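You operate a simulated robot arm through the tools that you are given. There is no shell and no other tool. Be economical: measure what you need, move in short steps, check, and stop when the job is done.

The job below is to be done with a simulated robot arm. You get a single attempt, and the scene is never put back.

Task
Snap the purple clip home in the CROWN block in the small vice.
Fine: close and lock the vice first; free and open it after, block on top of the small chest.

Only the result counts: the job must be done as asked and must still hold three seconds after the hand-in. Knocking over, shifting, dropping, spilling or breaking anything else fails it.

Robot
A 6-joint arm with a two-finger parallel gripper on a trunk, on a base that drives. Base frame: it is fixed to the floor where the robot stands at the start and does not move with it; the origin is under the middle of the robot, x ahead of it, y to its left, z up. Units: m, rad, N and s.
Its first joint turns from -2.897 to 2.897 rad. Places, roughly: top of the small chest [0.6, 0.9, 0.9]; vice lock [0.5, 0, 0.8]; vice slide [0.5, 0, 0.8]. Payload 3.91 kg.
The TCP is the grasp point between the finger pads, 0.03 m short of the fingertips. In the tool frame z runs along the fingers and y along their closing line. The gripper opens to 0.11 m. The fingers are 0.02 m wide and 0.01 m thick; the gripper's body (0.048 by 0.112 m) begins 0.055 m behind the TCP.
Orientation is that of the tool frame in the base frame, as a unit quaternion [x, y, z, w]. With the fingers straight down and closing along the base's y, the tool's x points along the base's -x, its y along +y and its z along -z.

Tools
- The arm moves only by the tool apply_moves. Its argument "series" is a list of rows, each a list of 3 entries, a list of its own where there are three numbers: the shift along the base's x, y, z in m, then the turn, a rotation vector about the base's x, y, z in rad, then the closure in counts, from 0 (fully open) to 255 (shut). In form: [[[tx, ty, tz], [wx, wy, wz], grip], ...]. A call has 1 to 8 rows; each row shifts and turns the commanded pose from where the row before left it. Rows are played at 5 a second. More than 0.05 m and 0.15 rad between two rows, or a gripper value outside its range, and nothing of the call is played. A pose out of reach is approached as far as the arm can. The call stops where the force on the tool passes 40 N (or 10 N more than at its start, if that is more) or the arm is blocked; 0.2 s more then pass. The fingers move at their own pace (about 0.108 m/s each) and stop on an object; they squeeze with about 37 N. The grip force told is the motor's: it shows also when the fingers shut on nothing. Time passes only in rows, and 0.2 s behind the last, so rows that do not move let the fingers close. The reply holds the time, the measured pose of the TCP, the force on the tool along the base axes, the opening and the grip force, in the units named above and with some noise, with the torque about the TCP (base axes, N m) and any sound that the robot's microphone picked up, and new pictures: "pictures" is both (left out), scene, wrist or none.
- Cameras (640 x 400 px; columns grow to the right, rows downward): "scene" is now at [0.6291, 0.0181, 1.2296]; the picture's right is [0.00, -0.68, -0.73], its down [-0.36, -0.68, 0.64] and it looks along [-0.93, 0.26, -0.25] (base axes); focal length 214 px, centre (320, 200). "wrist" rides on the gripper at [0.072, 0.017, -0.103] in the tool frame; the picture's right is [-0.23, 0.97, 0.00], its down [-0.76, -0.18, -0.62] and it looks along [-0.61, -0.14, 0.78] (tool axes); focal length 222 px, centre (320, 200). There is no depth. A picture from a camera that has moved, and an enlarged one, comes with that camera's place and axes in the base frame and with its lens.
- steer(legs): drives the robot by 1 to 6 legs, each [ahead, left, turn to the left] in m, m and rad, along the robot's own axes; the way and the turn of a leg run together, so that a leg with both is an arc; at most 1.5 m and 3.142 rad a leg. The arm and the cameras ride along, it lands a little off, and it stops where it bumps. It gives what a move gives, and a new picture of the scene camera.
- pan_tilt(pan, tilt): turns the head with the scene camera to pan (to the left, within 1.396 rad either way) and tilt (down, from -0.506 to 1.204), counted from straight ahead of the robot. It gives what a move gives, and a new picture of the scene camera.
- enlarge(camera, box): a new picture of the part [left, top, right, bottom] of that camera's present view, enlarged. No time passes.
- job_done(): hands the job in; it is judged then, once.

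Go step by step. Nothing tells you exact positions but the pictures and the camera data: compare them with the known pose of the tool, close in by small moves and look again before you grip or let go. The budget is 120 turns and 260 pictures, counting those below and the enlarged ones. Unless the task says otherwise, let go and move clear before handing in, and close with one line.

The tools are called after ">>>" as a command line: name --argument value ..., lists and objects as JSON in quotes. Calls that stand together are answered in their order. apply_moves: Moves the arm, as the interface text tells. Its arguments: {"type":"object","properties":{"series":{"type":"array","items":{"type":"array"}},"pictures":{"type":"string","enum":["both","scene","wrist","none"]}},"required":["series"]} The other tools are called the same way: steer (legs) drives the base; pan_tilt (pan, tilt) turns the head that bears the scene camera; enlarge (camera, box) takes an enlarged picture of a part of a camera's view; job_done () hands the job in.

At the start:

```text
clock: 0.0
ee_pos: [0.6179, -0.0225, 1.1373]
tool_rot: [0.0, 1.0, 0.001, 0.0]
wrist_force: [0.0, -0.6, -0.6]
torque: [0.03, 0.0, 0.01]
finger_gap: 0.11
finger_force: 0.1
robot x, y, heading: [0.0001, -0.0017, 0.001]
head pan, tilt: [0.817, 1.201]
```

scene: 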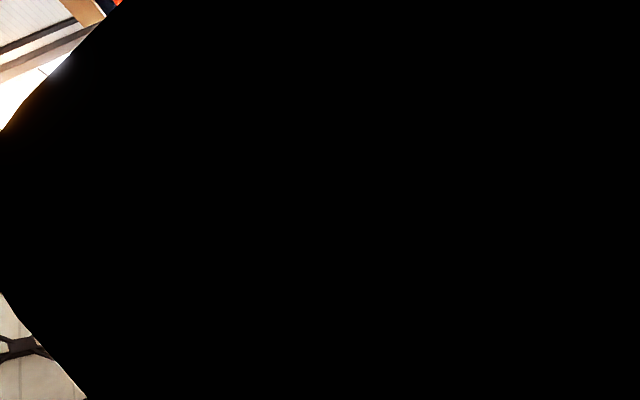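
wrist: 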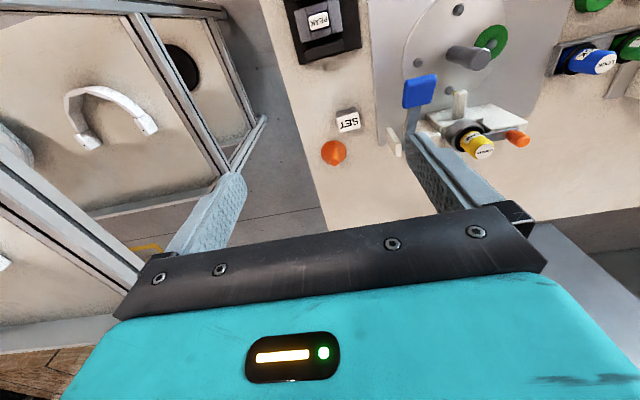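

The scene camera is blocked and shows almost nothing; the wrist view shows a bench with several fixtures. I'll turn the head to get a useful overview.

>>> pan_tilt --pan 0.0 --tilt 0.7

>>> enlarge --camera "wrist" --box '[260, 0, 640, 240]'

```text
clock: 1.1
ee_pos: [0.6192, -0.0225, 1.1368]
tool_rot: [0.0, 1.0, 0.0, 0.0]
wrist_force: [0.5, 0.4, 0.1]
torque: [0.01, 0.02, 0.0]
finger_gap: 0.1098
finger_force: 0.1
robot x, y, heading: [0.0005, 0.0005, -0.002]
head pan, tilt: [0.0, 0.7]
camera scene: at [0.665, -0.0226, 1.183], right [0.0, -1.0, 0.0], down [-0.76, 0.0, 0.64], along [-0.64, 0.0, -0.76], focal length 214 px, centre (320, 200)
```

scene: 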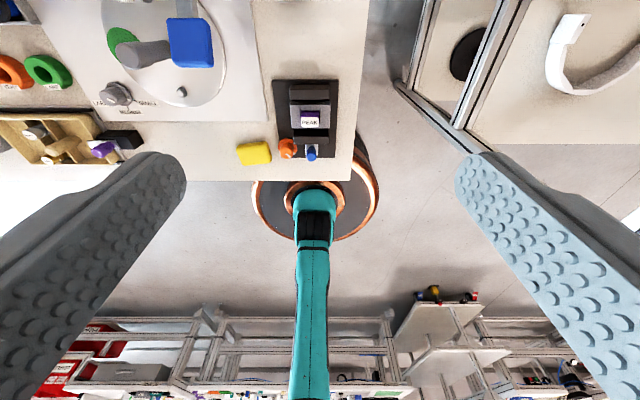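

```text
1.67 times, centred on (450, 120) of wrist
camera zoom: at [0.5465, -0.0053, 1.2405], right [0.23, 0.97, 0.0], down [0.76, -0.18, 0.62], along [0.61, -0.14, -0.78], focal length 370 px, centre (103, 333)
```

zoom: 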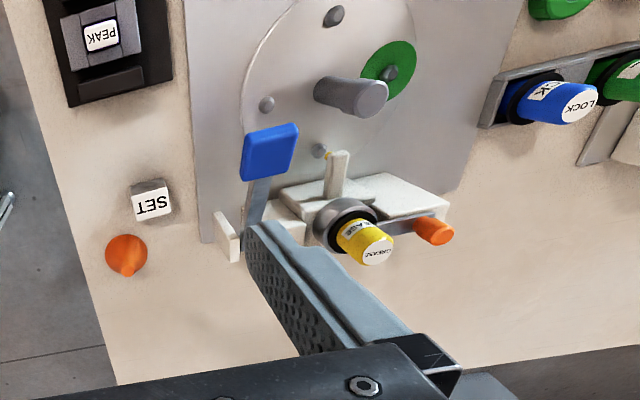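

The scene camera evidently rides beside the gripper, looking along the tool. I'll tilt it straight along the tool and then a bit forward.

>>> pan_tilt --pan 0.0 --tilt 0.0

>>> pan_tilt --pan 0.0 --tilt -0.5

>>> pan_tilt --pan -1.0 --tilt 0.0

>>> pan_tilt --pan 1.0 --tilt 0.0

```text
clock: 2.2
ee_pos: [0.6203, -0.0221, 1.1373]
tool_rot: [0.0, 1.0, -0.001, 0.0]
wrist_force: [-1.0, 0.4, -0.1]
torque: [0.01, 0.01, 0.0]
finger_gap: 0.1099
finger_force: 0.0
robot x, y, heading: [0.0039, 0.003, 0.002]
head pan, tilt: [0.0, 0.0]
camera scene: at [0.7288, -0.0227, 1.1779], right [0.0, -1.0, 0.0], down [-1.0, 0.0, 0.0], along [0.0, 0.0, -1.0], focal length 214 px, centre (320, 200)
```

scene: 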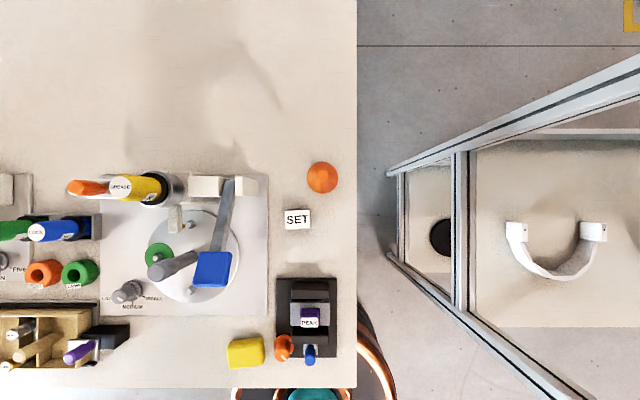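

```text
clock: 3.1
ee_pos: [0.6205, -0.0237, 1.1364]
tool_rot: [0.0, 1.0, 0.0, 0.0]
wrist_force: [0.1, 0.2, -0.6]
torque: [0.0, -0.02, -0.01]
finger_gap: 0.1102
finger_force: 0.1
robot x, y, heading: [-0.0014, -0.0031, 0.001]
head pan, tilt: [0.0, -0.499]
camera scene: at [0.7688, -0.0227, 1.2008], right [0.0, -1.0, 0.0], down [-0.88, 0.0, -0.48], along [0.48, 0.0, -0.88], focal length 214 px, centre (320, 200)
```

scene: 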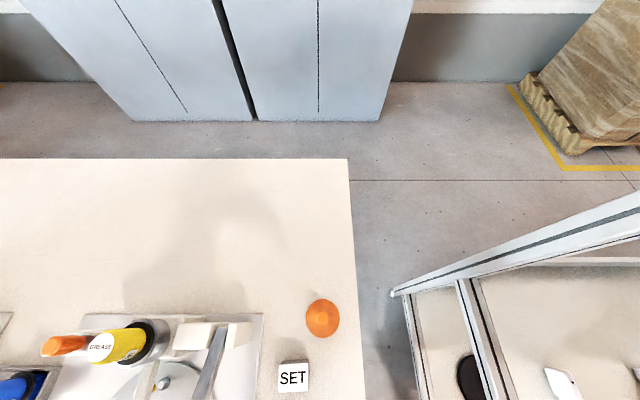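

```text
clock: 4.4
ee_pos: [0.6197, -0.0242, 1.1377]
tool_rot: [0.0, 1.0, -0.001, -0.001]
wrist_force: [0.1, 1.4, 0.5]
torque: [-0.02, -0.02, 0.02]
finger_gap: 0.1098
finger_force: 0.1
robot x, y, heading: [-0.0015, 0.0012, 0.0]
head pan, tilt: [-1.0, 0.0]
camera scene: at [0.7289, -0.0984, 1.2192], right [0.0, -0.54, 0.84], down [-1.0, 0.0, 0.0], along [0.0, -0.84, -0.54], focal length 214 px, centre (320, 200)
```

scene: 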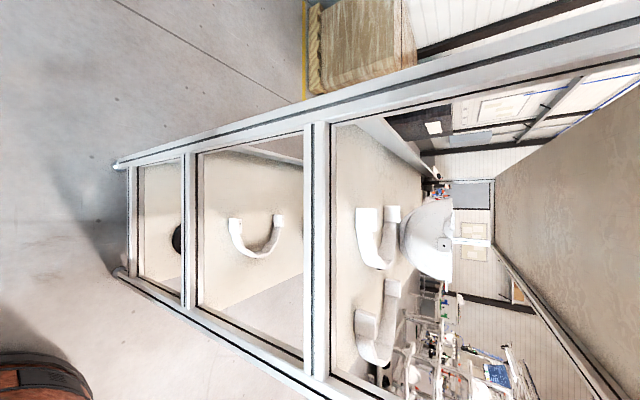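

```text
clock: 6.3
ee_pos: [0.6192, -0.0234, 1.1377]
tool_rot: [0.0, 1.0, -0.001, 0.0]
wrist_force: [0.3, -0.8, -0.9]
torque: [0.0, -0.02, 0.01]
finger_gap: 0.11
finger_force: 0.1
robot x, y, heading: [-0.0029, -0.0001, -0.003]
head pan, tilt: [1.0, 0.0]
camera scene: at [0.7289, 0.053, 1.2192], right [0.0, -0.54, -0.84], down [-1.0, 0.0, 0.0], along [0.0, 0.84, -0.54], focal length 214 px, centre (320, 200)
```

scene: 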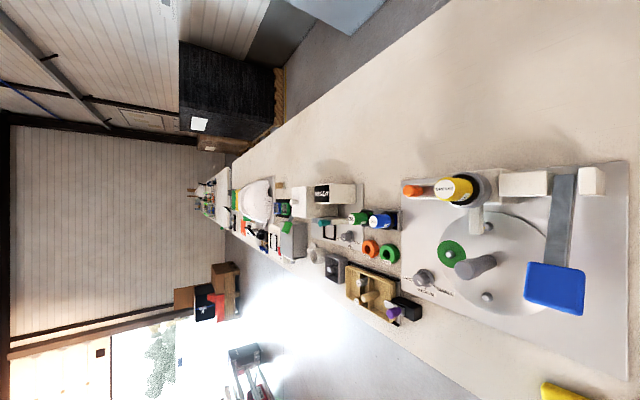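

The vice seems to be the black fixture near (0.5, 0); a purple item sits in a wooden rack to the left. I'll look closer at each.

>>> pan_tilt --pan 0.0 --tilt 0.2

>>> enlarge --camera "scene" --box '[200, 180, 380, 292]'

>>> enlarge --camera "scene" --box '[0, 100, 200, 290]'

>>> pan_tilt --pan 0.5 --tilt 0.2

>>> enlarge --camera "scene" --box '[100, 100, 340, 320]'

```text
clock: 7.6
ee_pos: [0.619, -0.0234, 1.1371]
tool_rot: [0.0, 1.0, 0.0, 0.0]
wrist_force: [-0.3, 0.5, -0.4]
torque: [0.0, -0.03, 0.01]
finger_gap: 0.11
finger_force: 0.1
robot x, y, heading: [-0.0006, -0.0015, 0.002]
head pan, tilt: [0.0, 0.201]
camera scene: at [0.7104, -0.0226, 1.1747], right [0.0, -1.0, 0.0], down [-0.98, 0.0, 0.2], along [-0.2, 0.0, -0.98], focal length 214 px, centre (320, 200)
```

scene: 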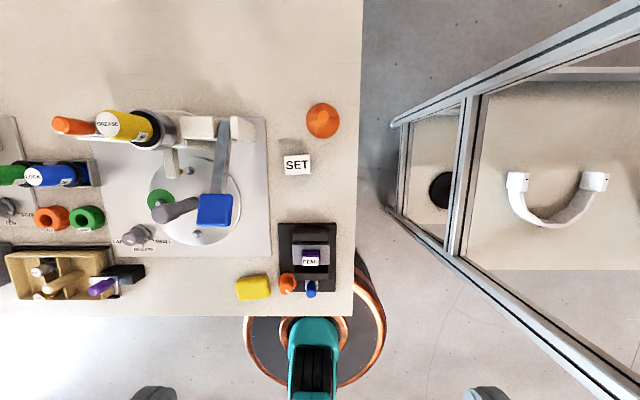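

```text
3.56 times, centred on (290, 236) of scene
camera zoom: at [0.7104, -0.0226, 1.1747], right [0.0, -1.0, 0.0], down [-0.98, 0.0, 0.2], along [-0.2, 0.0, -0.98], focal length 763 px, centre (427, 72)
```

zoom: 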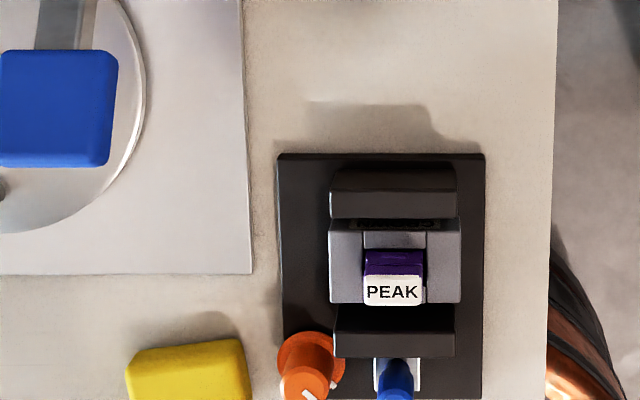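

```text
2.11 times, centred on (100, 195) of scene
camera zoom: at [0.7104, -0.0226, 1.1747], right [0.0, -1.0, 0.0], down [-0.98, 0.0, 0.2], along [-0.2, 0.0, -0.98], focal length 452 px, centre (783, 210)
```

zoom: 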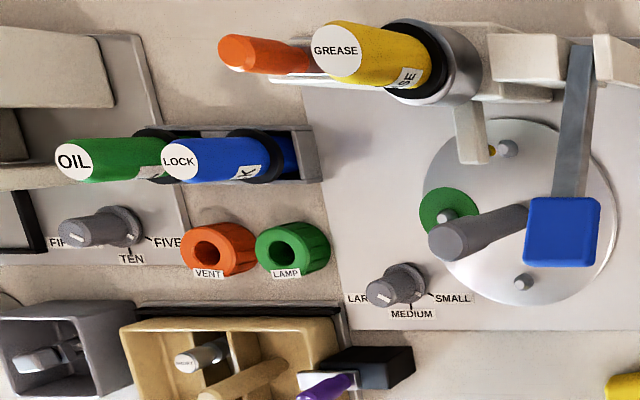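

```text
clock: 8.5
ee_pos: [0.6193, -0.023, 1.137]
tool_rot: [0.001, 1.0, 0.0, 0.0]
wrist_force: [-0.8, -0.4, 0.4]
torque: [0.03, -0.01, 0.01]
finger_gap: 0.1102
finger_force: 0.0
robot x, y, heading: [-0.0005, -0.0033, -0.0]
head pan, tilt: [0.499, 0.201]
camera scene: at [0.7104, 0.0218, 1.186], right [0.0, -0.88, -0.48], down [-0.98, -0.1, 0.18], along [-0.2, 0.47, -0.86], focal length 214 px, centre (320, 200)
```

scene: 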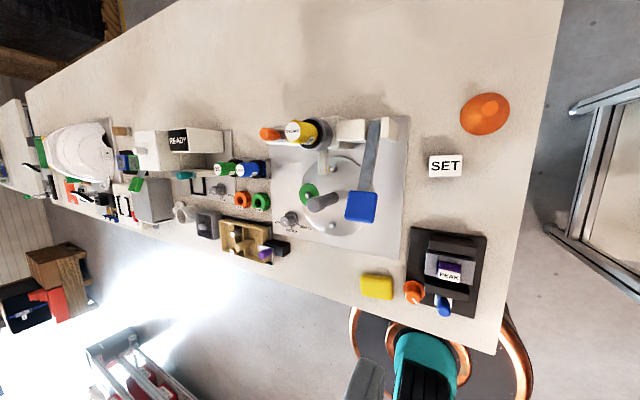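

```text
1.82 times, centred on (220, 210) of scene
camera zoom: at [0.7104, 0.0218, 1.186], right [0.0, -0.88, -0.48], down [-0.98, -0.1, 0.18], along [-0.2, 0.47, -0.86], focal length 390 px, centre (502, 182)
```

zoom: 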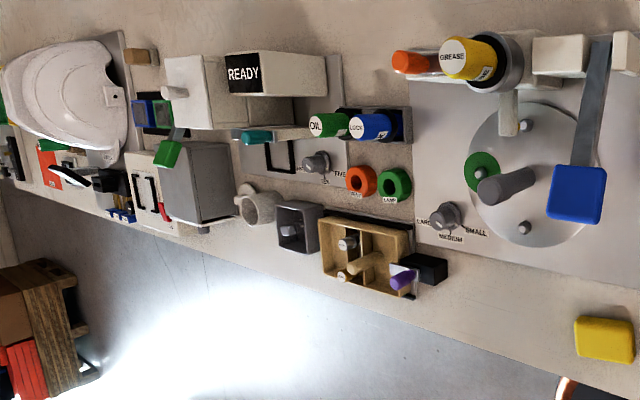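

The vice holds a block with a purple part labelled PEAK. I'll move the gripper back and down for close views from both cameras.

>>> apply_moves --series '[[[-0.05, 0, 0], [0, 0, 0], 0], [[-0.05, 0, 0], [0, 0, 0], 0], [[-0.05, 0, 0], [0, 0, 0], 0], [[-0.05, 0, -0.05], [0, 0, 0], 0], [[-0.0, 0, -0.05], [0, 0, 0], 0]]' --pictures "wrist"

>>> pan_tilt --pan 0.0 --tilt 0.1

>>> enlarge --camera "scene" --box '[210, 130, 370, 270]'

>>> enlarge --camera "wrist" --box '[220, 40, 420, 200]'

```text
refused: row 4 steps farther than a row can; nothing moved
```

```text
clock: 9.5
ee_pos: [0.6191, -0.0226, 1.138]
tool_rot: [0.001, 1.0, 0.0, 0.0]
wrist_force: [-0.2, -0.5, 0.2]
torque: [0.01, 0.03, 0.0]
finger_gap: 0.1102
finger_force: 0.0
robot x, y, heading: [-0.0001, -0.0015, 0.003]
head pan, tilt: [0.0, 0.099]
camera scene: at [0.7198, -0.0226, 1.1758], right [0.0, -1.0, 0.0], down [-0.99, 0.0, 0.1], along [-0.1, 0.0, -0.99], focal length 214 px, centre (320, 200)
```

scene: 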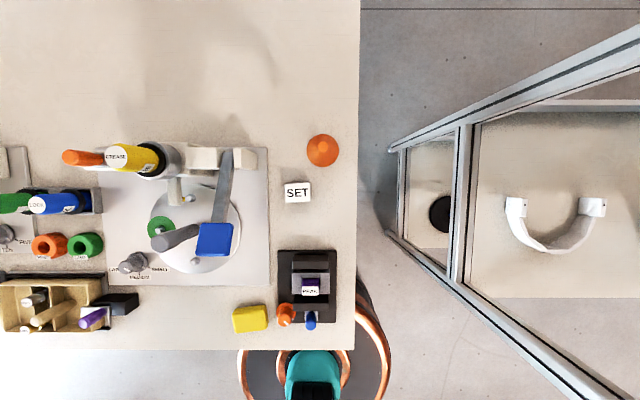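

```text
2.86 times, centred on (290, 200) of scene
camera zoom: at [0.7198, -0.0226, 1.1758], right [0.0, -1.0, 0.0], down [-0.99, 0.0, 0.1], along [-0.1, 0.0, -0.99], focal length 613 px, centre (406, 200)
```

zoom: 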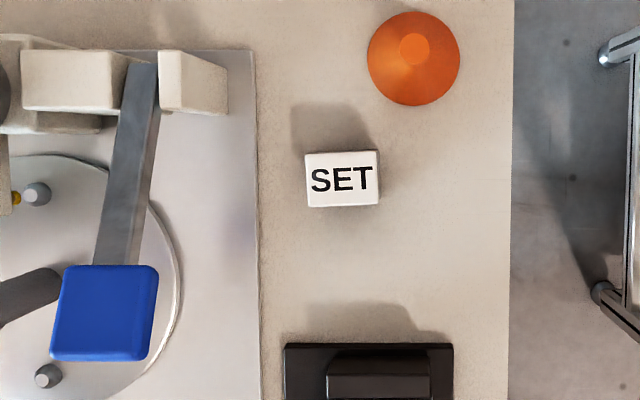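

```text
2.50 times, centred on (320, 120) of wrist
camera zoom: at [0.5465, -0.0053, 1.2405], right [0.23, 0.97, 0.0], down [0.76, -0.18, 0.62], along [0.61, -0.14, -0.78], focal length 555 px, centre (320, 400)
```

zoom: 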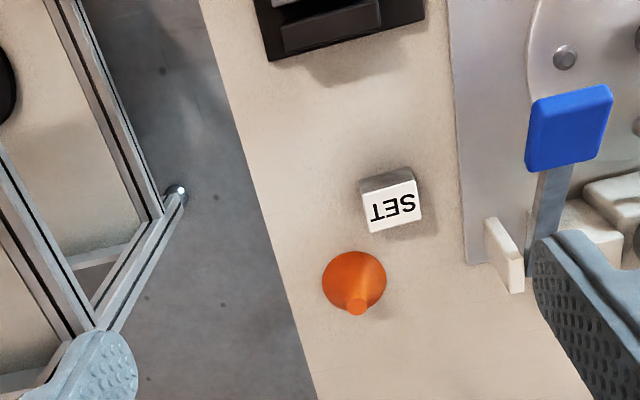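

The combined step was too long; I'll use smaller steps to move the cameras over the vice.

>>> apply_moves --series '[[[-0.05, 0, 0], [0, 0, 0], 0], [[-0.05, 0, 0], [0, 0, 0], 0], [[-0.05, 0, 0], [0, 0, 0], 0], [[-0.05, 0, 0], [0, 0, 0], 0], [[0, 0, -0.05], [0, 0, 0], 0], [[0, 0, -0.05], [0, 0, 0], 0]]' --pictures "both"

```text
clock: 10.9
ee_pos: [0.418, -0.0241, 1.0377]
tool_rot: [0.0, 1.0, 0.0, 0.0]
wrist_force: [-0.6, 0.3, -0.6]
torque: [0.02, -0.01, -0.02]
finger_gap: 0.1098
finger_force: 0.1
robot x, y, heading: [0.0034, -0.0009, 0.002]
head pan, tilt: [0.0, 0.099]
camera scene: at [0.5178, -0.0234, 1.0769], right [0.0, -1.0, 0.0], down [-1.0, 0.0, 0.1], along [-0.1, 0.0, -1.0], focal length 214 px, centre (320, 200)
camera wrist: at [0.3445, -0.006, 1.1415], right [0.23, 0.97, 0.0], down [0.76, -0.18, 0.62], along [0.61, -0.14, -0.78], focal length 222 px, centre (320, 200)
```

scene: 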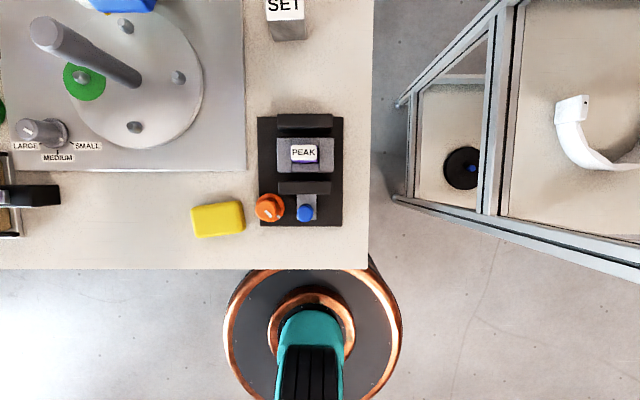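
wrist: 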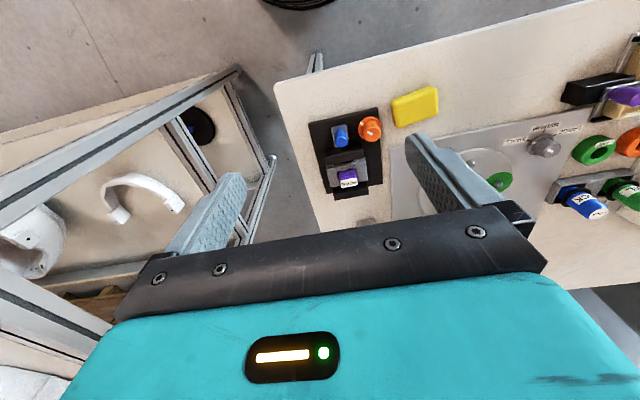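

>>> enlarge --camera "scene" --box '[236, 100, 356, 240]'

>>> enlarge --camera "wrist" --box '[290, 80, 410, 220]'

>>> pan_tilt --pan 0.9 --tilt 0.0

>>> enlarge --camera "scene" --box '[100, 20, 420, 240]'

```text
2.86 times, centred on (296, 170) of scene
camera zoom: at [0.5178, -0.0234, 1.0769], right [0.0, -1.0, 0.0], down [-1.0, 0.0, 0.1], along [-0.1, 0.0, -1.0], focal length 613 px, centre (389, 286)
```

zoom: 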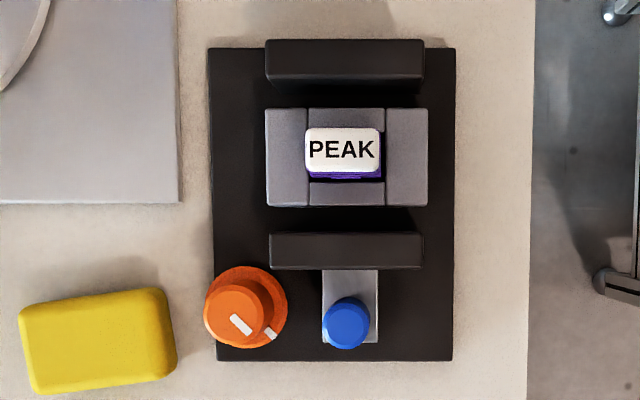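

```text
2.86 times, centred on (350, 150) of wrist
camera zoom: at [0.3445, -0.006, 1.1415], right [0.23, 0.97, 0.0], down [0.76, -0.18, 0.62], along [0.61, -0.14, -0.78], focal length 635 px, centre (234, 343)
```

zoom: 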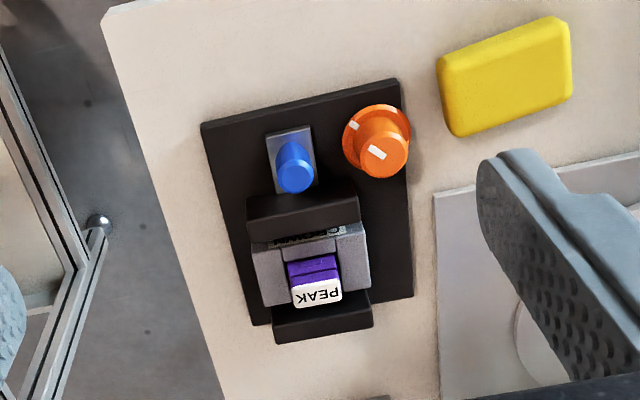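

```text
clock: 12.1
ee_pos: [0.4169, -0.0229, 1.0382]
tool_rot: [0.0, 1.0, 0.0, 0.0]
wrist_force: [0.3, 0.5, -0.1]
torque: [-0.01, -0.02, 0.02]
finger_gap: 0.1103
finger_force: 0.1
robot x, y, heading: [0.0006, -0.0041, 0.002]
head pan, tilt: [0.901, 0.0]
camera scene: at [0.5271, 0.0471, 1.1135], right [0.0, -0.62, -0.78], down [-1.0, 0.0, 0.0], along [0.0, 0.78, -0.62], focal length 214 px, centre (320, 200)
```

scene: 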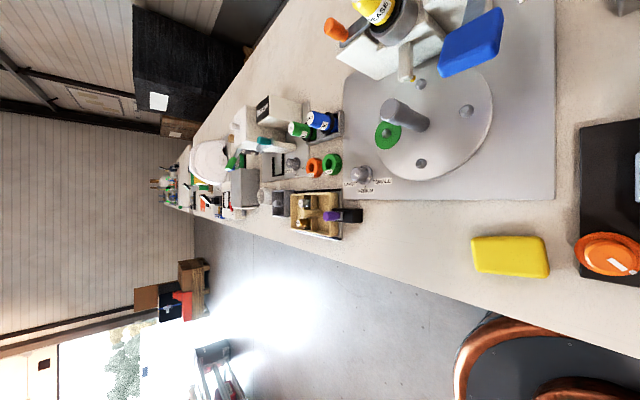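

```text
1.82 times, centred on (260, 130) of scene
camera zoom: at [0.5271, 0.0471, 1.1135], right [0.0, -0.62, -0.78], down [-1.0, 0.0, 0.0], along [0.0, 0.78, -0.62], focal length 390 px, centre (429, 327)
```

zoom: 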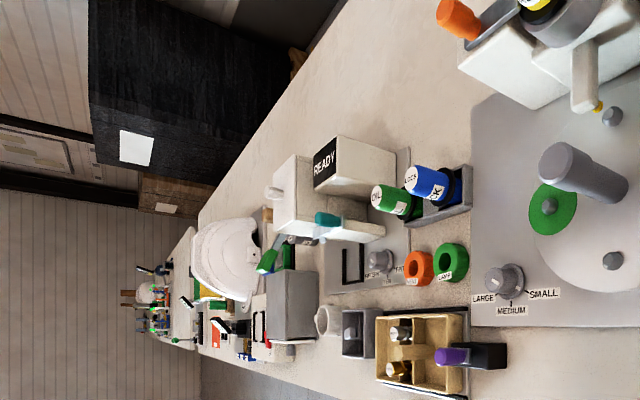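

The vice: blue knob on the slide, orange knob as lock, gray block with purple PEAK clip. I'll lower the cameras for a close look at the markings.

>>> apply_moves --series '[[[-0.04, 0, 0], [0, 0, 0], 0], [[0, 0.02, -0.04], [0, 0, 0], 0], [[0, 0, -0.04], [0, 0, 0], 0]]' --pictures "none"

>>> pan_tilt --pan 0.0 --tilt 0.0

>>> enlarge --camera "scene" --box '[210, 60, 410, 240]'

>>> enlarge --camera "wrist" --box '[260, 60, 460, 220]'

```text
clock: 12.9
ee_pos: [0.3772, -0.0031, 0.9582]
tool_rot: [0.0, 1.0, 0.001, -0.001]
wrist_force: [-1.0, 0.6, -0.4]
torque: [-0.02, -0.04, -0.03]
finger_gap: 0.11
finger_force: 0.0
robot x, y, heading: [0.0014, -0.0001, 0.001]
head pan, tilt: [0.901, 0.0]
```

```text
clock: 14.1
ee_pos: [0.3773, -0.0048, 0.9582]
tool_rot: [0.0, 1.0, 0.001, 0.001]
wrist_force: [0.1, -0.7, -0.1]
torque: [0.02, 0.02, 0.04]
finger_gap: 0.1101
finger_force: 0.0
robot x, y, heading: [0.0006, 0.0024, 0.003]
head pan, tilt: [0.0, 0.0]
camera scene: at [0.4867, -0.0036, 0.9997], right [0.0, -1.0, 0.0], down [-1.0, 0.0, 0.0], along [0.0, 0.0, -1.0], focal length 214 px, centre (320, 200)
```

scene: 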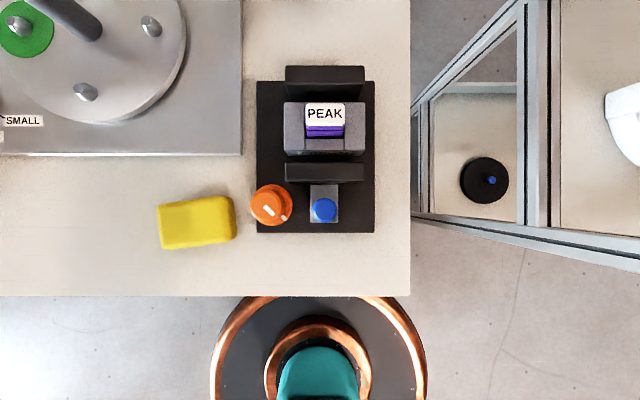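

```text
2.22 times, centred on (310, 150) of scene
camera zoom: at [0.4867, -0.0036, 0.9997], right [0.0, -1.0, 0.0], down [-1.0, 0.0, 0.0], along [0.0, 0.0, -1.0], focal length 477 px, centre (342, 311)
```

zoom: 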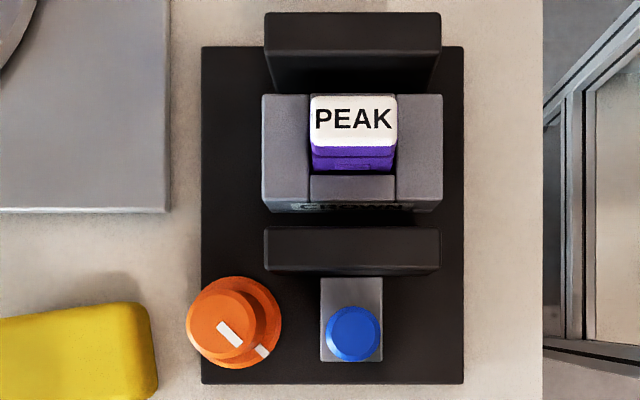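

```text
2.50 times, centred on (360, 140) of wrist
camera zoom: at [0.3044, 0.0137, 1.0623], right [0.23, 0.97, 0.0], down [0.76, -0.18, 0.62], along [0.61, -0.14, -0.78], focal length 555 px, centre (220, 350)
```

zoom: 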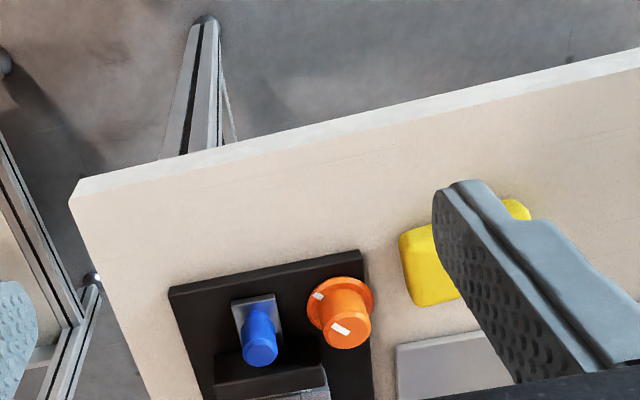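

The block's side reads CROWN, the blue knob top is at about (0.479, -0.007, 0.848) and the orange lock at (0.481, 0.036, 0.842). I'll go above the blue knob with the fingers partly closed.

>>> apply_moves --series '[[[0.05, -0.003, 0], [0, 0, 0], 174], [[0.05, 0, 0], [0, 0, 0], 174], [[0.002, 0, -0.04], [0, 0, 0], 174], [[0, 0, 0], [0, 0, 0], 174]]' --pictures "both"

>>> pan_tilt --pan 0.0 --tilt 0.9

```text
clock: 15.1
ee_pos: [0.4822, -0.0095, 0.9187]
tool_rot: [0.0, 1.0, 0.0, 0.0]
wrist_force: [0.0, 0.1, -0.2]
torque: [0.0, 0.02, -0.01]
finger_gap: 0.035
finger_force: 0.1
robot x, y, heading: [0.0002, 0.0014, -0.002]
head pan, tilt: [0.0, 0.0]
camera scene: at [0.5923, -0.0096, 0.9587], right [0.0, -1.0, 0.0], down [-1.0, 0.0, 0.0], along [0.0, 0.0, -1.0], focal length 214 px, centre (320, 200)
camera wrist: at [0.4099, 0.0079, 1.0212], right [0.23, 0.97, 0.0], down [0.76, -0.18, 0.62], along [0.61, -0.14, -0.78], focal length 222 px, centre (320, 200)
```

scene: 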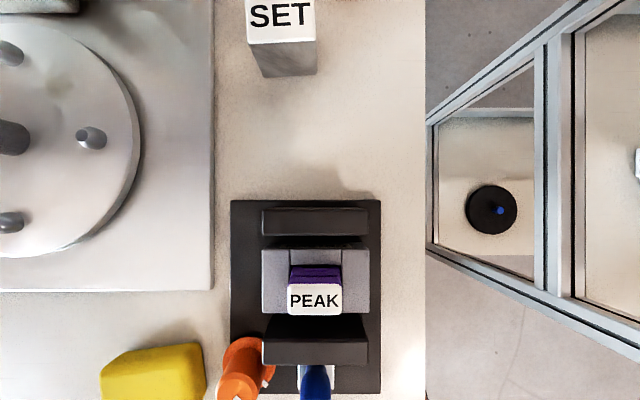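
wrist: 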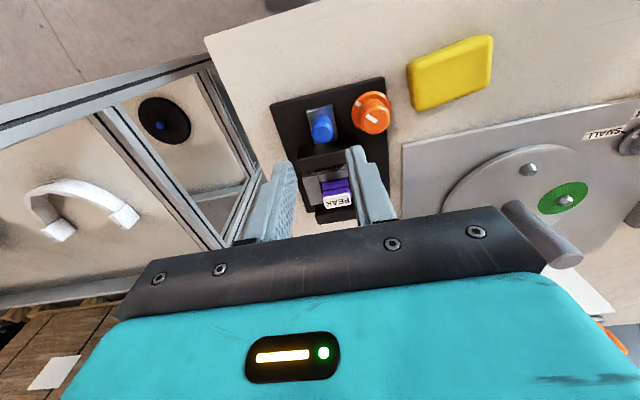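

```text
clock: 16.3
ee_pos: [0.4815, -0.0097, 0.9172]
tool_rot: [0.0, 1.0, -0.001, 0.0]
wrist_force: [-1.3, -0.1, -0.1]
torque: [0.0, 0.03, -0.02]
finger_gap: 0.0353
finger_force: 0.0
robot x, y, heading: [0.0022, -0.0008, -0.003]
head pan, tilt: [0.0, 0.901]
camera scene: at [0.5123, -0.0095, 0.9733], right [0.0, -1.0, 0.0], down [-0.62, 0.0, 0.78], along [-0.78, 0.0, -0.62], focal length 214 px, centre (320, 200)
```

scene: 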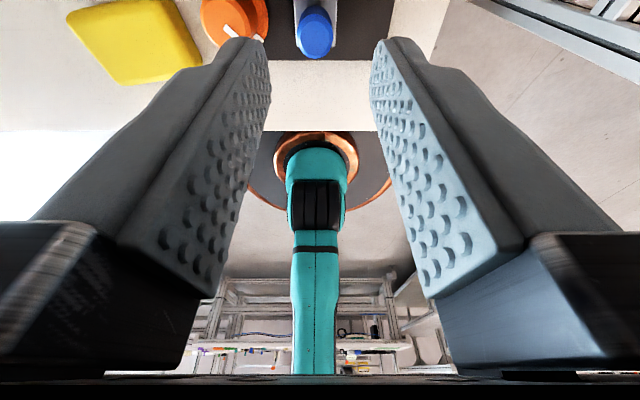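

The view between the fingers shows the blue knob almost centred. I'll shift slightly left and lower around the knob.

>>> apply_moves --series '[[[-0.002, 0.002, -0.03], [0, 0, 0], 174], [[0, 0, -0.015], [0, 0, 0], 174], [[0, 0, -0.01], [0, 0, 0], 174], [[0, 0, -0.005], [0, 0, 0], 174]]' --pictures "both"

```text
clock: 17.3
ee_pos: [0.4798, -0.0071, 0.8573]
tool_rot: [0.001, 1.0, 0.0, 0.001]
wrist_force: [0.5, 0.1, 0.3]
torque: [-0.01, 0.01, -0.01]
finger_gap: 0.0348
finger_force: 0.1
robot x, y, heading: [-0.0003, -0.0018, -0.002]
head pan, tilt: [0.0, 0.901]
camera scene: at [0.5095, -0.0057, 0.9129], right [0.0, -1.0, 0.0], down [-0.62, 0.0, 0.78], along [-0.78, 0.0, -0.62], focal length 214 px, centre (320, 200)
camera wrist: at [0.4071, 0.0117, 0.961], right [0.23, 0.97, 0.0], down [0.76, -0.18, 0.62], along [0.61, -0.14, -0.78], focal length 222 px, centre (320, 200)
```

scene: 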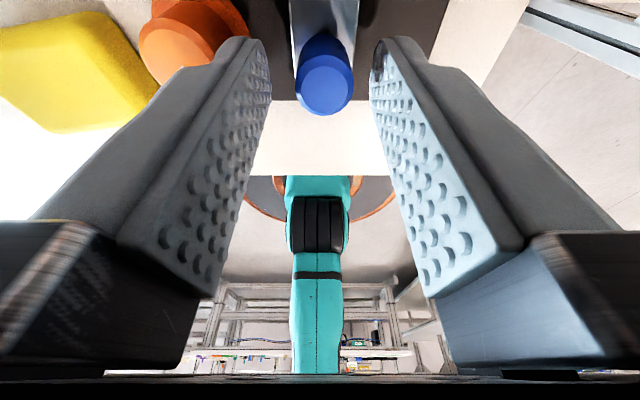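
wrist: 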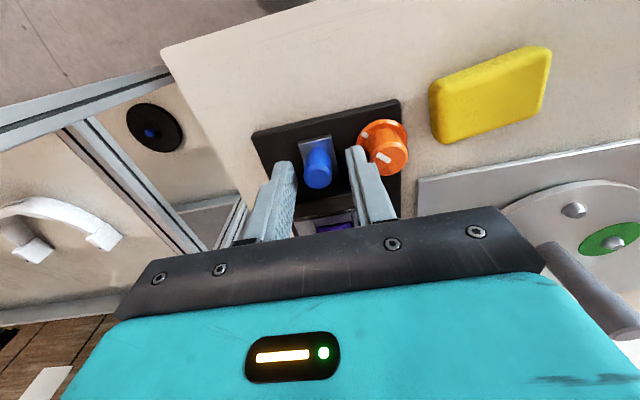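

Knob is between the fingertips. Close on it and push the slide in (+x) in small steps.

>>> apply_moves --series '[[[0, 0, 0], [0, 0, 0], 230], [[0, 0, 0], [0, 0, 0], 230], [[0.003, 0, 0], [0, 0, 0], 230], [[0.003, 0, 0], [0, 0, 0], 230]]' --pictures "both"

```text
clock: 18.3
ee_pos: [0.4855, -0.0074, 0.858]
tool_rot: [0.001, 1.0, -0.001, 0.0]
wrist_force: [-0.1, -35.2, 2.6]
torque: [-0.47, 0.22, 0.02]
finger_gap: 0.0173
finger_force: 45.4
robot x, y, heading: [0.0, -0.0007, -0.006]
head pan, tilt: [0.0, 0.901]
camera scene: at [0.5152, -0.007, 0.9129], right [0.0, -1.0, 0.0], down [-0.62, 0.0, 0.78], along [-0.78, 0.0, -0.62], focal length 214 px, centre (320, 200)
camera wrist: at [0.4128, 0.0105, 0.9609], right [0.23, 0.97, 0.0], down [0.76, -0.18, 0.62], along [0.61, -0.14, -0.78], focal length 222 px, centre (320, 200)
```

scene: 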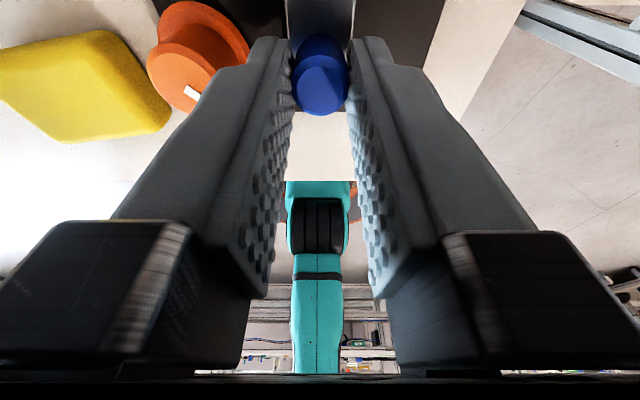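
wrist: 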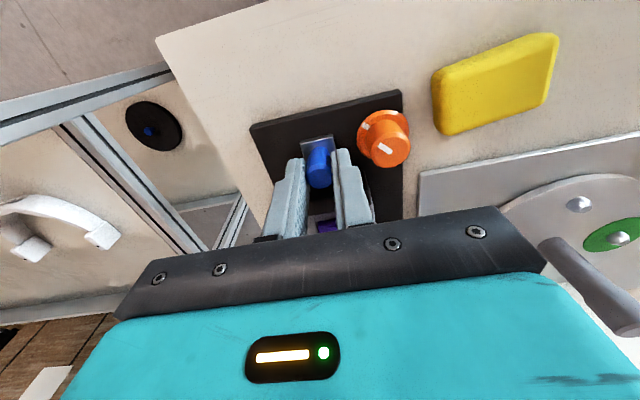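

The slide moved with little resistance, but side force says I'm off-centre toward +y. I'll shift -y a bit while easing onward.

>>> apply_moves --series '[[[0, -0.0015, 0], [0, 0, 0], 230], [[0, 0, 0], [0, 0, 0], 230]]' --pictures "none"

```text
clock: 18.9
ee_pos: [0.4844, -0.0079, 0.8585]
tool_rot: [0.0, 1.0, 0.0, 0.001]
wrist_force: [0.6, -27.8, 3.1]
torque: [-1.14, -0.15, 0.0]
finger_gap: 0.017
finger_force: 45.3
robot x, y, heading: [-0.0015, -0.0021, -0.002]
head pan, tilt: [0.0, 0.901]
```

>>> apply_moves --series '[[[0, -0.002, 0], [0, 0, 0], 230], [[0, -0.0015, 0], [0, 0, 0], 230], [[0, 0, 0], [0, 0, 0], 230]]' --pictures "none"

```text
clock: 19.7
ee_pos: [0.4854, -0.0082, 0.8586]
tool_rot: [-0.001, 1.0, 0.0, 0.001]
wrist_force: [0.6, 20.5, 13.0]
torque: [0.13, -0.01, 0.01]
finger_gap: 0.0171
finger_force: 45.5
robot x, y, heading: [0.0009, 0.0015, -0.0]
head pan, tilt: [0.0, 0.901]
```

>>> apply_moves --series '[[[0.003, 0.0015, 0], [0, 0, 0], 230], [[0.003, 0, 0], [0, 0, 0], 230], [[0.003, 0, 0], [0, 0, 0], 230], [[0.003, 0, 0], [0, 0, 0], 230]]' --pictures "scene"

```text
clock: 20.7
ee_pos: [0.497, -0.0081, 0.8575]
tool_rot: [0.0, 1.0, 0.0, 0.0]
wrist_force: [-0.5, 10.2, 17.2]
torque: [0.72, 0.03, -0.01]
finger_gap: 0.0171
finger_force: 44.8
robot x, y, heading: [-0.0023, -0.002, -0.001]
head pan, tilt: [0.0, 0.901]
camera scene: at [0.527, -0.0071, 0.9128], right [0.0, -1.0, 0.0], down [-0.62, 0.0, 0.78], along [-0.78, 0.0, -0.62], focal length 214 px, centre (320, 200)
```

scene: 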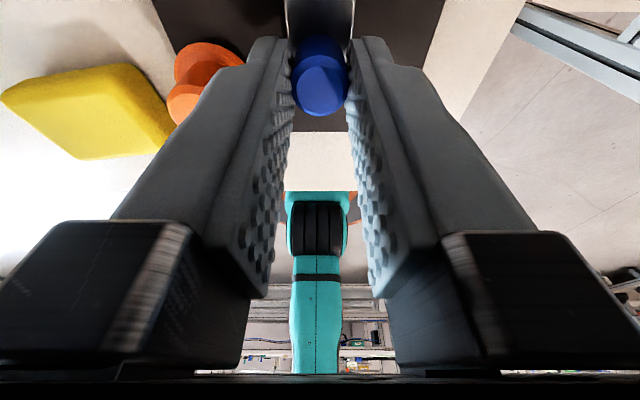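

The slide follows freely. Continue until resistance.

>>> apply_moves --series '[[[0.002, 0, 0], [0, 0, 0], 230], [[0.002, 0, 0], [0, 0, 0], 230], [[0.002, 0, 0], [0, 0, 0], 230]]' --pictures "none"

```text
clock: 21.4
ee_pos: [0.4993, -0.0075, 0.8571]
tool_rot: [0.001, 1.0, 0.0, -0.002]
wrist_force: [-15.9, 1.4, 13.5]
torque: [0.5, 0.66, 0.04]
finger_gap: 0.0168
finger_force: 45.5
robot x, y, heading: [-0.0039, 0.0011, -0.003]
head pan, tilt: [0.0, 0.901]
stopped in row 3: the force on the tool passed its limit at 45 N (the readings are from after the stop); the commanded pose is now the measured one
```

The jaw is closed on the block (45 N resistance). Release the knob, rise, and look.

>>> apply_moves --series '[[[0, 0, 0], [0, 0, 0], 174], [[0, 0, 0], [0, 0, 0], 174], [[0, 0, 0.04], [0, 0, 0], 174], [[-0.03, 0.0, 0.04], [0, 0, 0], 174], [[-0.05, 0, 0.0], [0, 0, 0], 174], [[-0.04, 0, 0.0], [0, 0, 0], 174]]' --pictures "none"

>>> pan_tilt --pan 0.0 --tilt 0.0

>>> enlarge --camera "scene" --box '[210, 60, 410, 240]'

```text
clock: 22.8
ee_pos: [0.3807, -0.0094, 0.9396]
tool_rot: [0.0, 1.0, -0.001, -0.002]
wrist_force: [1.2, -0.1, -0.2]
torque: [0.01, 0.06, 0.01]
finger_gap: 0.035
finger_force: 0.0
robot x, y, heading: [-0.0015, -0.0013, 0.004]
head pan, tilt: [0.0, 0.901]
```

```text
clock: 24.0
ee_pos: [0.3806, -0.0096, 0.9401]
tool_rot: [0.0, 1.0, 0.001, -0.002]
wrist_force: [-0.2, 0.1, -0.1]
torque: [0.02, 0.0, 0.02]
finger_gap: 0.0353
finger_force: 0.1
robot x, y, heading: [-0.0002, 0.0003, -0.005]
head pan, tilt: [0.0, 0.0]
camera scene: at [0.4902, -0.0086, 0.9797], right [0.0, -1.0, 0.0], down [-1.0, 0.0, 0.0], along [0.0, 0.0, -1.0], focal length 214 px, centre (320, 200)
```

scene: 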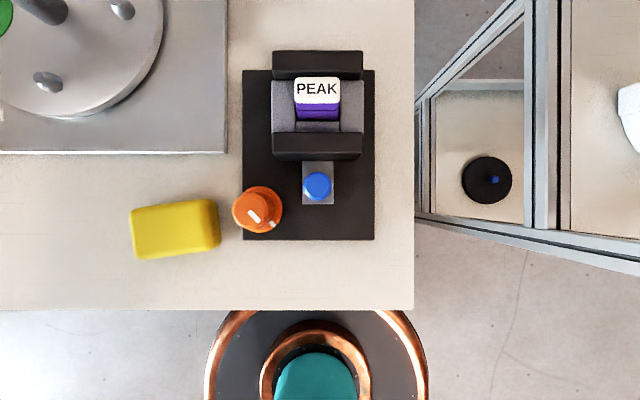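

```text
2.22 times, centred on (310, 150) of scene
camera zoom: at [0.4902, -0.0086, 0.9797], right [0.0, -1.0, 0.0], down [-1.0, 0.0, 0.0], along [0.0, 0.0, -1.0], focal length 477 px, centre (342, 311)
```

zoom: 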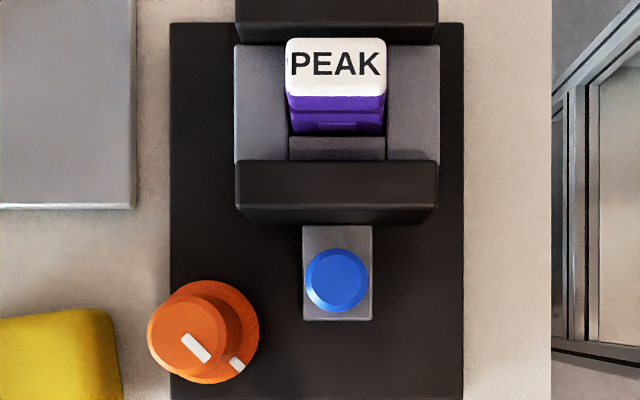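

The block is clamped between both jaws. Next the orange lock at about (0.4815, 0.036): I'll turn the gripper by about 1.5 rad so the fingers straddle it along x, away from its neighbours.

>>> apply_moves --series '[[[0, 0, 0], [0, 0, 0.15], 151], [[0.02, 0.01, 0], [0, 0, 0.15], 151], [[0.02, 0.01, 0], [0, 0, 0.15], 151], [[0.02, 0.01, 0], [0, 0, 0.15], 151], [[0.02, 0.01, 0], [0, 0, 0.15], 151], [[0.021, 0.0055, 0], [0, 0, 0.15], 151], [[0, 0, 0], [0, 0, 0.15], 151], [[0, 0, 0], [0, 0, 0.15], 151]]' --pictures "none"

>>> apply_moves --series '[[[0, 0, 0], [0, 0, 0.15], 151], [[0, 0, 0], [0, 0, 0.15], 151], [[0, 0, -0.03], [0, 0, 0], 151], [[0, 0, 0], [0, 0, 0], 151]]' --pictures "none"

>>> pan_tilt --pan 0.0 --tilt 0.9

```text
clock: 25.8
ee_pos: [0.4814, 0.0367, 0.9366]
tool_rot: [-0.565, 0.825, -0.002, -0.001]
wrist_force: [0.6, 1.0, 0.3]
torque: [0.02, 0.02, 0.01]
finger_gap: 0.045
finger_force: 0.0
robot x, y, heading: [0.001, 0.0001, 0.001]
head pan, tilt: [0.0, 0.0]
```

```text
clock: 26.8
ee_pos: [0.4815, 0.0377, 0.9066]
tool_rot: [-0.682, 0.731, -0.001, -0.001]
wrist_force: [0.0, -0.5, -0.4]
torque: [-0.02, 0.0, -0.02]
finger_gap: 0.0452
finger_force: 0.1
robot x, y, heading: [-0.0006, -0.0006, 0.0]
head pan, tilt: [0.0, 0.0]
```

```text
clock: 28.0
ee_pos: [0.4812, 0.0373, 0.9067]
tool_rot: [-0.681, 0.732, 0.0, -0.002]
wrist_force: [-0.2, 0.6, 0.2]
torque: [0.01, 0.03, 0.0]
finger_gap: 0.0451
finger_force: 0.0
robot x, y, heading: [0.0008, -0.0007, 0.003]
head pan, tilt: [0.0, 0.901]
camera scene: at [0.4832, 0.0685, 0.9624], right [1.0, -0.07, 0.0], down [-0.04, -0.62, 0.79], along [-0.06, -0.78, -0.62], focal length 214 px, centre (320, 200)
```

scene: 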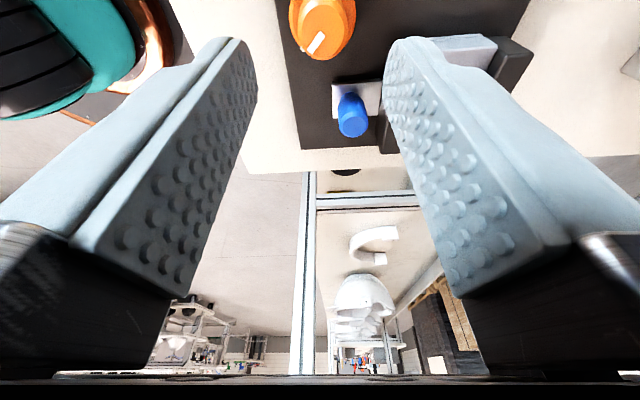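

>>> apply_moves --series '[[[0, -0.001, -0.03], [0, 0, 0], 151], [[0, 0, -0.01], [0, 0, 0], 151], [[0, 0, -0.01], [0, 0, 0], 151]]' --pictures "both"

```text
clock: 28.8
ee_pos: [0.4808, 0.0361, 0.8576]
tool_rot: [-0.681, 0.732, -0.001, -0.001]
wrist_force: [0.2, -0.4, 1.1]
torque: [0.01, 0.02, -0.01]
finger_gap: 0.045
finger_force: 0.1
robot x, y, heading: [-0.0012, 0.0005, 0.002]
head pan, tilt: [0.0, 0.901]
camera scene: at [0.483, 0.0668, 0.9117], right [1.0, -0.07, 0.0], down [-0.04, -0.62, 0.79], along [-0.06, -0.78, -0.62], focal length 214 px, centre (320, 200)
camera wrist: at [0.4589, -0.0336, 0.9601], right [-0.96, 0.3, 0.0], down [0.23, 0.75, 0.62], along [0.18, 0.59, -0.78], focal length 222 px, centre (320, 200)
```

scene: 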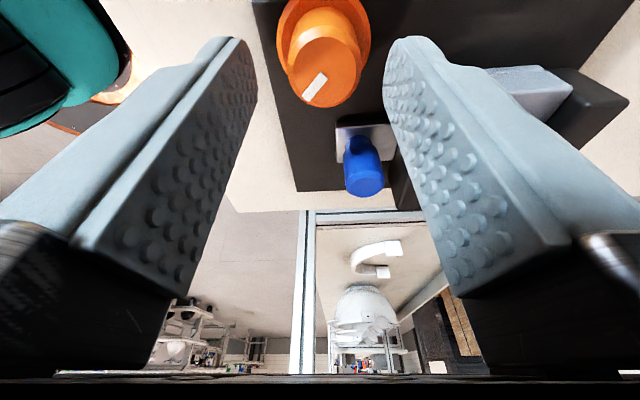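
wrist: 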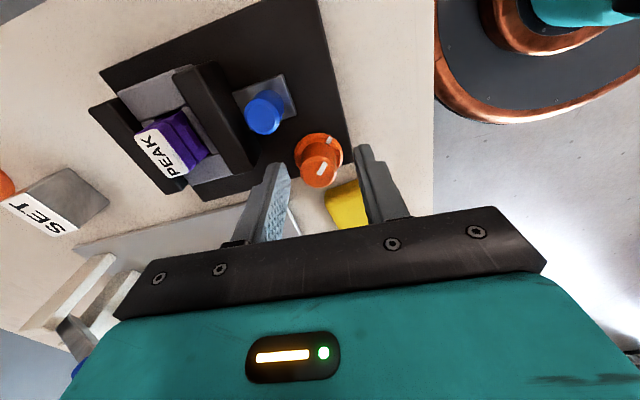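

>>> apply_moves --series '[[[0.0005, -0.001, 0], [0, 0, 0], 220], [[0, 0, 0], [0, 0, 0], 220], [[0, 0, 0], [0, 0, 0], 220]]' --pictures "none"

```text
clock: 29.6
ee_pos: [0.4833, 0.0344, 0.8563]
tool_rot: [-0.681, 0.732, -0.002, -0.001]
wrist_force: [15.7, 6.4, -7.3]
torque: [0.43, -0.42, -0.01]
finger_gap: 0.024
finger_force: 44.4
robot x, y, heading: [-0.0008, 0.0029, 0.0]
head pan, tilt: [0.0, 0.901]
```

Gripped the lock knob (24 mm). Try turning clockwise (from above) in small steps, watching the torque.

>>> apply_moves --series '[[[0.001, 0, 0], [0, 0, -0.08], 220], [[0, 0, 0], [0, 0, -0.08], 220], [[0, 0, 0], [0, 0, -0.08], 220]]' --pictures "scene"

```text
clock: 30.4
ee_pos: [0.481, 0.035, 0.8559]
tool_rot: [-0.588, 0.809, -0.001, -0.001]
wrist_force: [-1.0, 10.0, -7.5]
torque: [0.75, -0.08, 0.0]
finger_gap: 0.024
finger_force: 44.7
robot x, y, heading: [-0.001, -0.0011, 0.002]
head pan, tilt: [0.0, 0.901]
camera scene: at [0.491, 0.0647, 0.9118], right [0.95, -0.31, 0.0], down [-0.19, -0.59, 0.79], along [-0.24, -0.75, -0.62], focal length 214 px, centre (320, 200)
```

scene: 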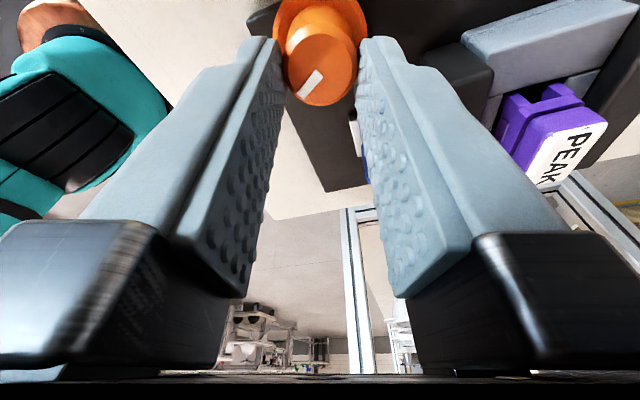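

The knob follows with no torque. Continue clockwise.

>>> apply_moves --series '[[[0, 0, 0], [0, 0, -0.12], 220], [[0, 0, 0], [0, 0, -0.12], 220], [[0, 0, 0], [0, 0, -0.12], 220], [[0, 0, 0], [0, 0, -0.12], 220], [[0, 0, 0], [0, 0, -0.12], 220], [[0, 0, 0], [0, 0, -0.12], 220]]' --pictures "scene"

```text
clock: 31.5
ee_pos: [0.4824, 0.0365, 0.8571]
tool_rot: [-0.357, 0.934, -0.001, -0.002]
wrist_force: [-7.5, 6.5, 3.4]
torque: [0.1, 0.31, -0.02]
finger_gap: 0.0243
finger_force: 45.4
robot x, y, heading: [-0.0031, 0.0042, -0.008]
head pan, tilt: [0.0, 0.901]
stopped in row 5: the force on the tool passed its limit at 42 N (the readings are from after the stop); the commanded pose is now the measured one
camera scene: at [0.5036, 0.0568, 0.9117], right [0.67, -0.74, 0.0], down [-0.46, -0.41, 0.79], along [-0.59, -0.52, -0.62], focal length 214 px, centre (320, 200)
```

scene: 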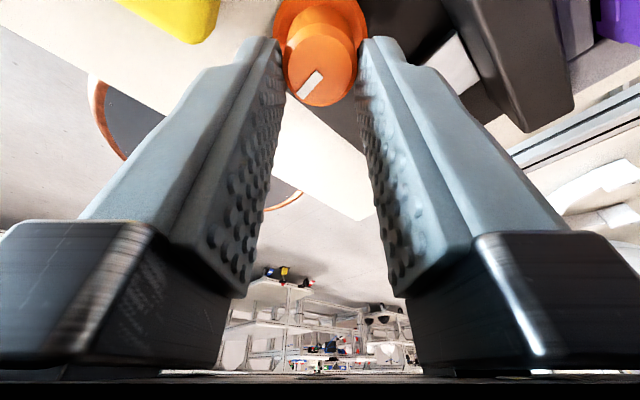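

>>> apply_moves --series '[[[0, 0, 0], [0, 0, 0], 220], [[0, 0, 0], [0, 0, -0.06], 220], [[0, 0, 0], [0, 0, -0.06], 220]]' --pictures "none"

```text
clock: 32.3
ee_pos: [0.4818, 0.036, 0.8552]
tool_rot: [-0.3, 0.954, 0.0, -0.001]
wrist_force: [-2.8, 14.7, 15.7]
torque: [-0.14, 0.7, 0.04]
finger_gap: 0.0241
finger_force: 45.3
robot x, y, heading: [-0.0003, -0.0022, -0.001]
head pan, tilt: [0.0, 0.901]
```

>>> apply_moves --series '[[[0, 0.0005, 0.001], [0, 0, -0.1], 220], [[0, 0, 0], [0, 0, -0.1], 220], [[0, 0, 0], [0, 0, -0.1], 220]]' --pictures "none"

>>> apply_moves --series '[[[0, 0, 0], [0, 0, -0.1], 220], [[0, 0, 0], [0, 0, -0.1], 220], [[0, 0, 0], [0, 0, -0.1], 220]]' --pictures "scene"

```text
clock: 33.1
ee_pos: [0.4801, 0.0372, 0.8566]
tool_rot: [-0.154, 0.988, 0.0, -0.004]
wrist_force: [-9.8, 7.1, -19.7]
torque: [0.32, -0.7, 0.02]
finger_gap: 0.0242
finger_force: 44.8
robot x, y, heading: [-0.0026, -0.0033, 0.0]
head pan, tilt: [0.0, 0.901]
```

```text
clock: 34.0
ee_pos: [0.4816, 0.037, 0.8562]
tool_rot: [-0.006, 1.0, 0.001, -0.003]
wrist_force: [-2.7, 4.8, -0.5]
torque: [0.08, 0.18, 0.01]
finger_gap: 0.0241
finger_force: 44.5
robot x, y, heading: [-0.0029, 0.001, 0.001]
head pan, tilt: [0.0, 0.901]
stopped in row 3: the force on the tool passed its limit at 41 N (the readings are from after the stop); the commanded pose is now the measured one
camera scene: at [0.511, 0.0381, 0.9117], right [0.01, -1.0, 0.0], down [-0.62, -0.01, 0.79], along [-0.79, -0.01, -0.62], focal length 214 px, centre (320, 200)
```

scene: 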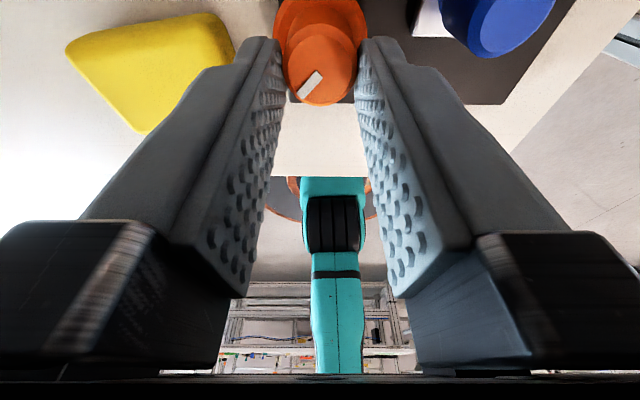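

>>> apply_moves --series '[[[0, 0, 0], [0, 0, -0.06], 220], [[0, 0, 0], [0, 0, -0.06], 220], [[0, 0, 0], [0, 0, -0.06], 220], [[0, 0, 0], [0, 0, -0.06], 220]]' --pictures "scene"

```text
clock: 35.0
ee_pos: [0.4809, 0.0384, 0.8563]
tool_rot: [0.114, 0.993, 0.002, -0.003]
wrist_force: [-3.5, 19.4, -0.3]
torque: [0.3, 0.09, 0.59]
finger_gap: 0.0248
finger_force: 45.2
robot x, y, heading: [0.0018, -0.0027, 0.003]
head pan, tilt: [0.0, 0.901]
camera scene: at [0.5102, 0.0313, 0.9117], right [-0.23, -0.97, 0.0], down [-0.6, 0.14, 0.79], along [-0.77, 0.18, -0.62], focal length 214 px, centre (320, 200)
```

scene: 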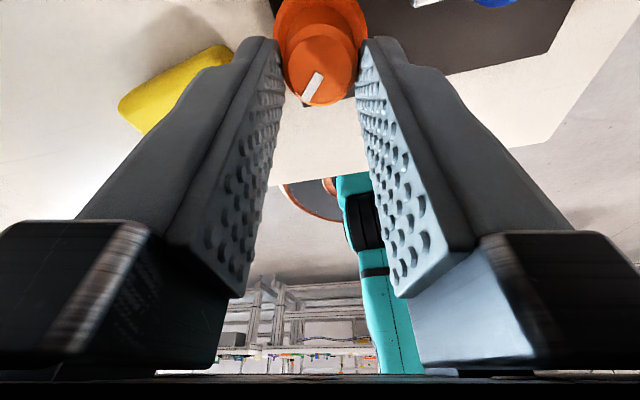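

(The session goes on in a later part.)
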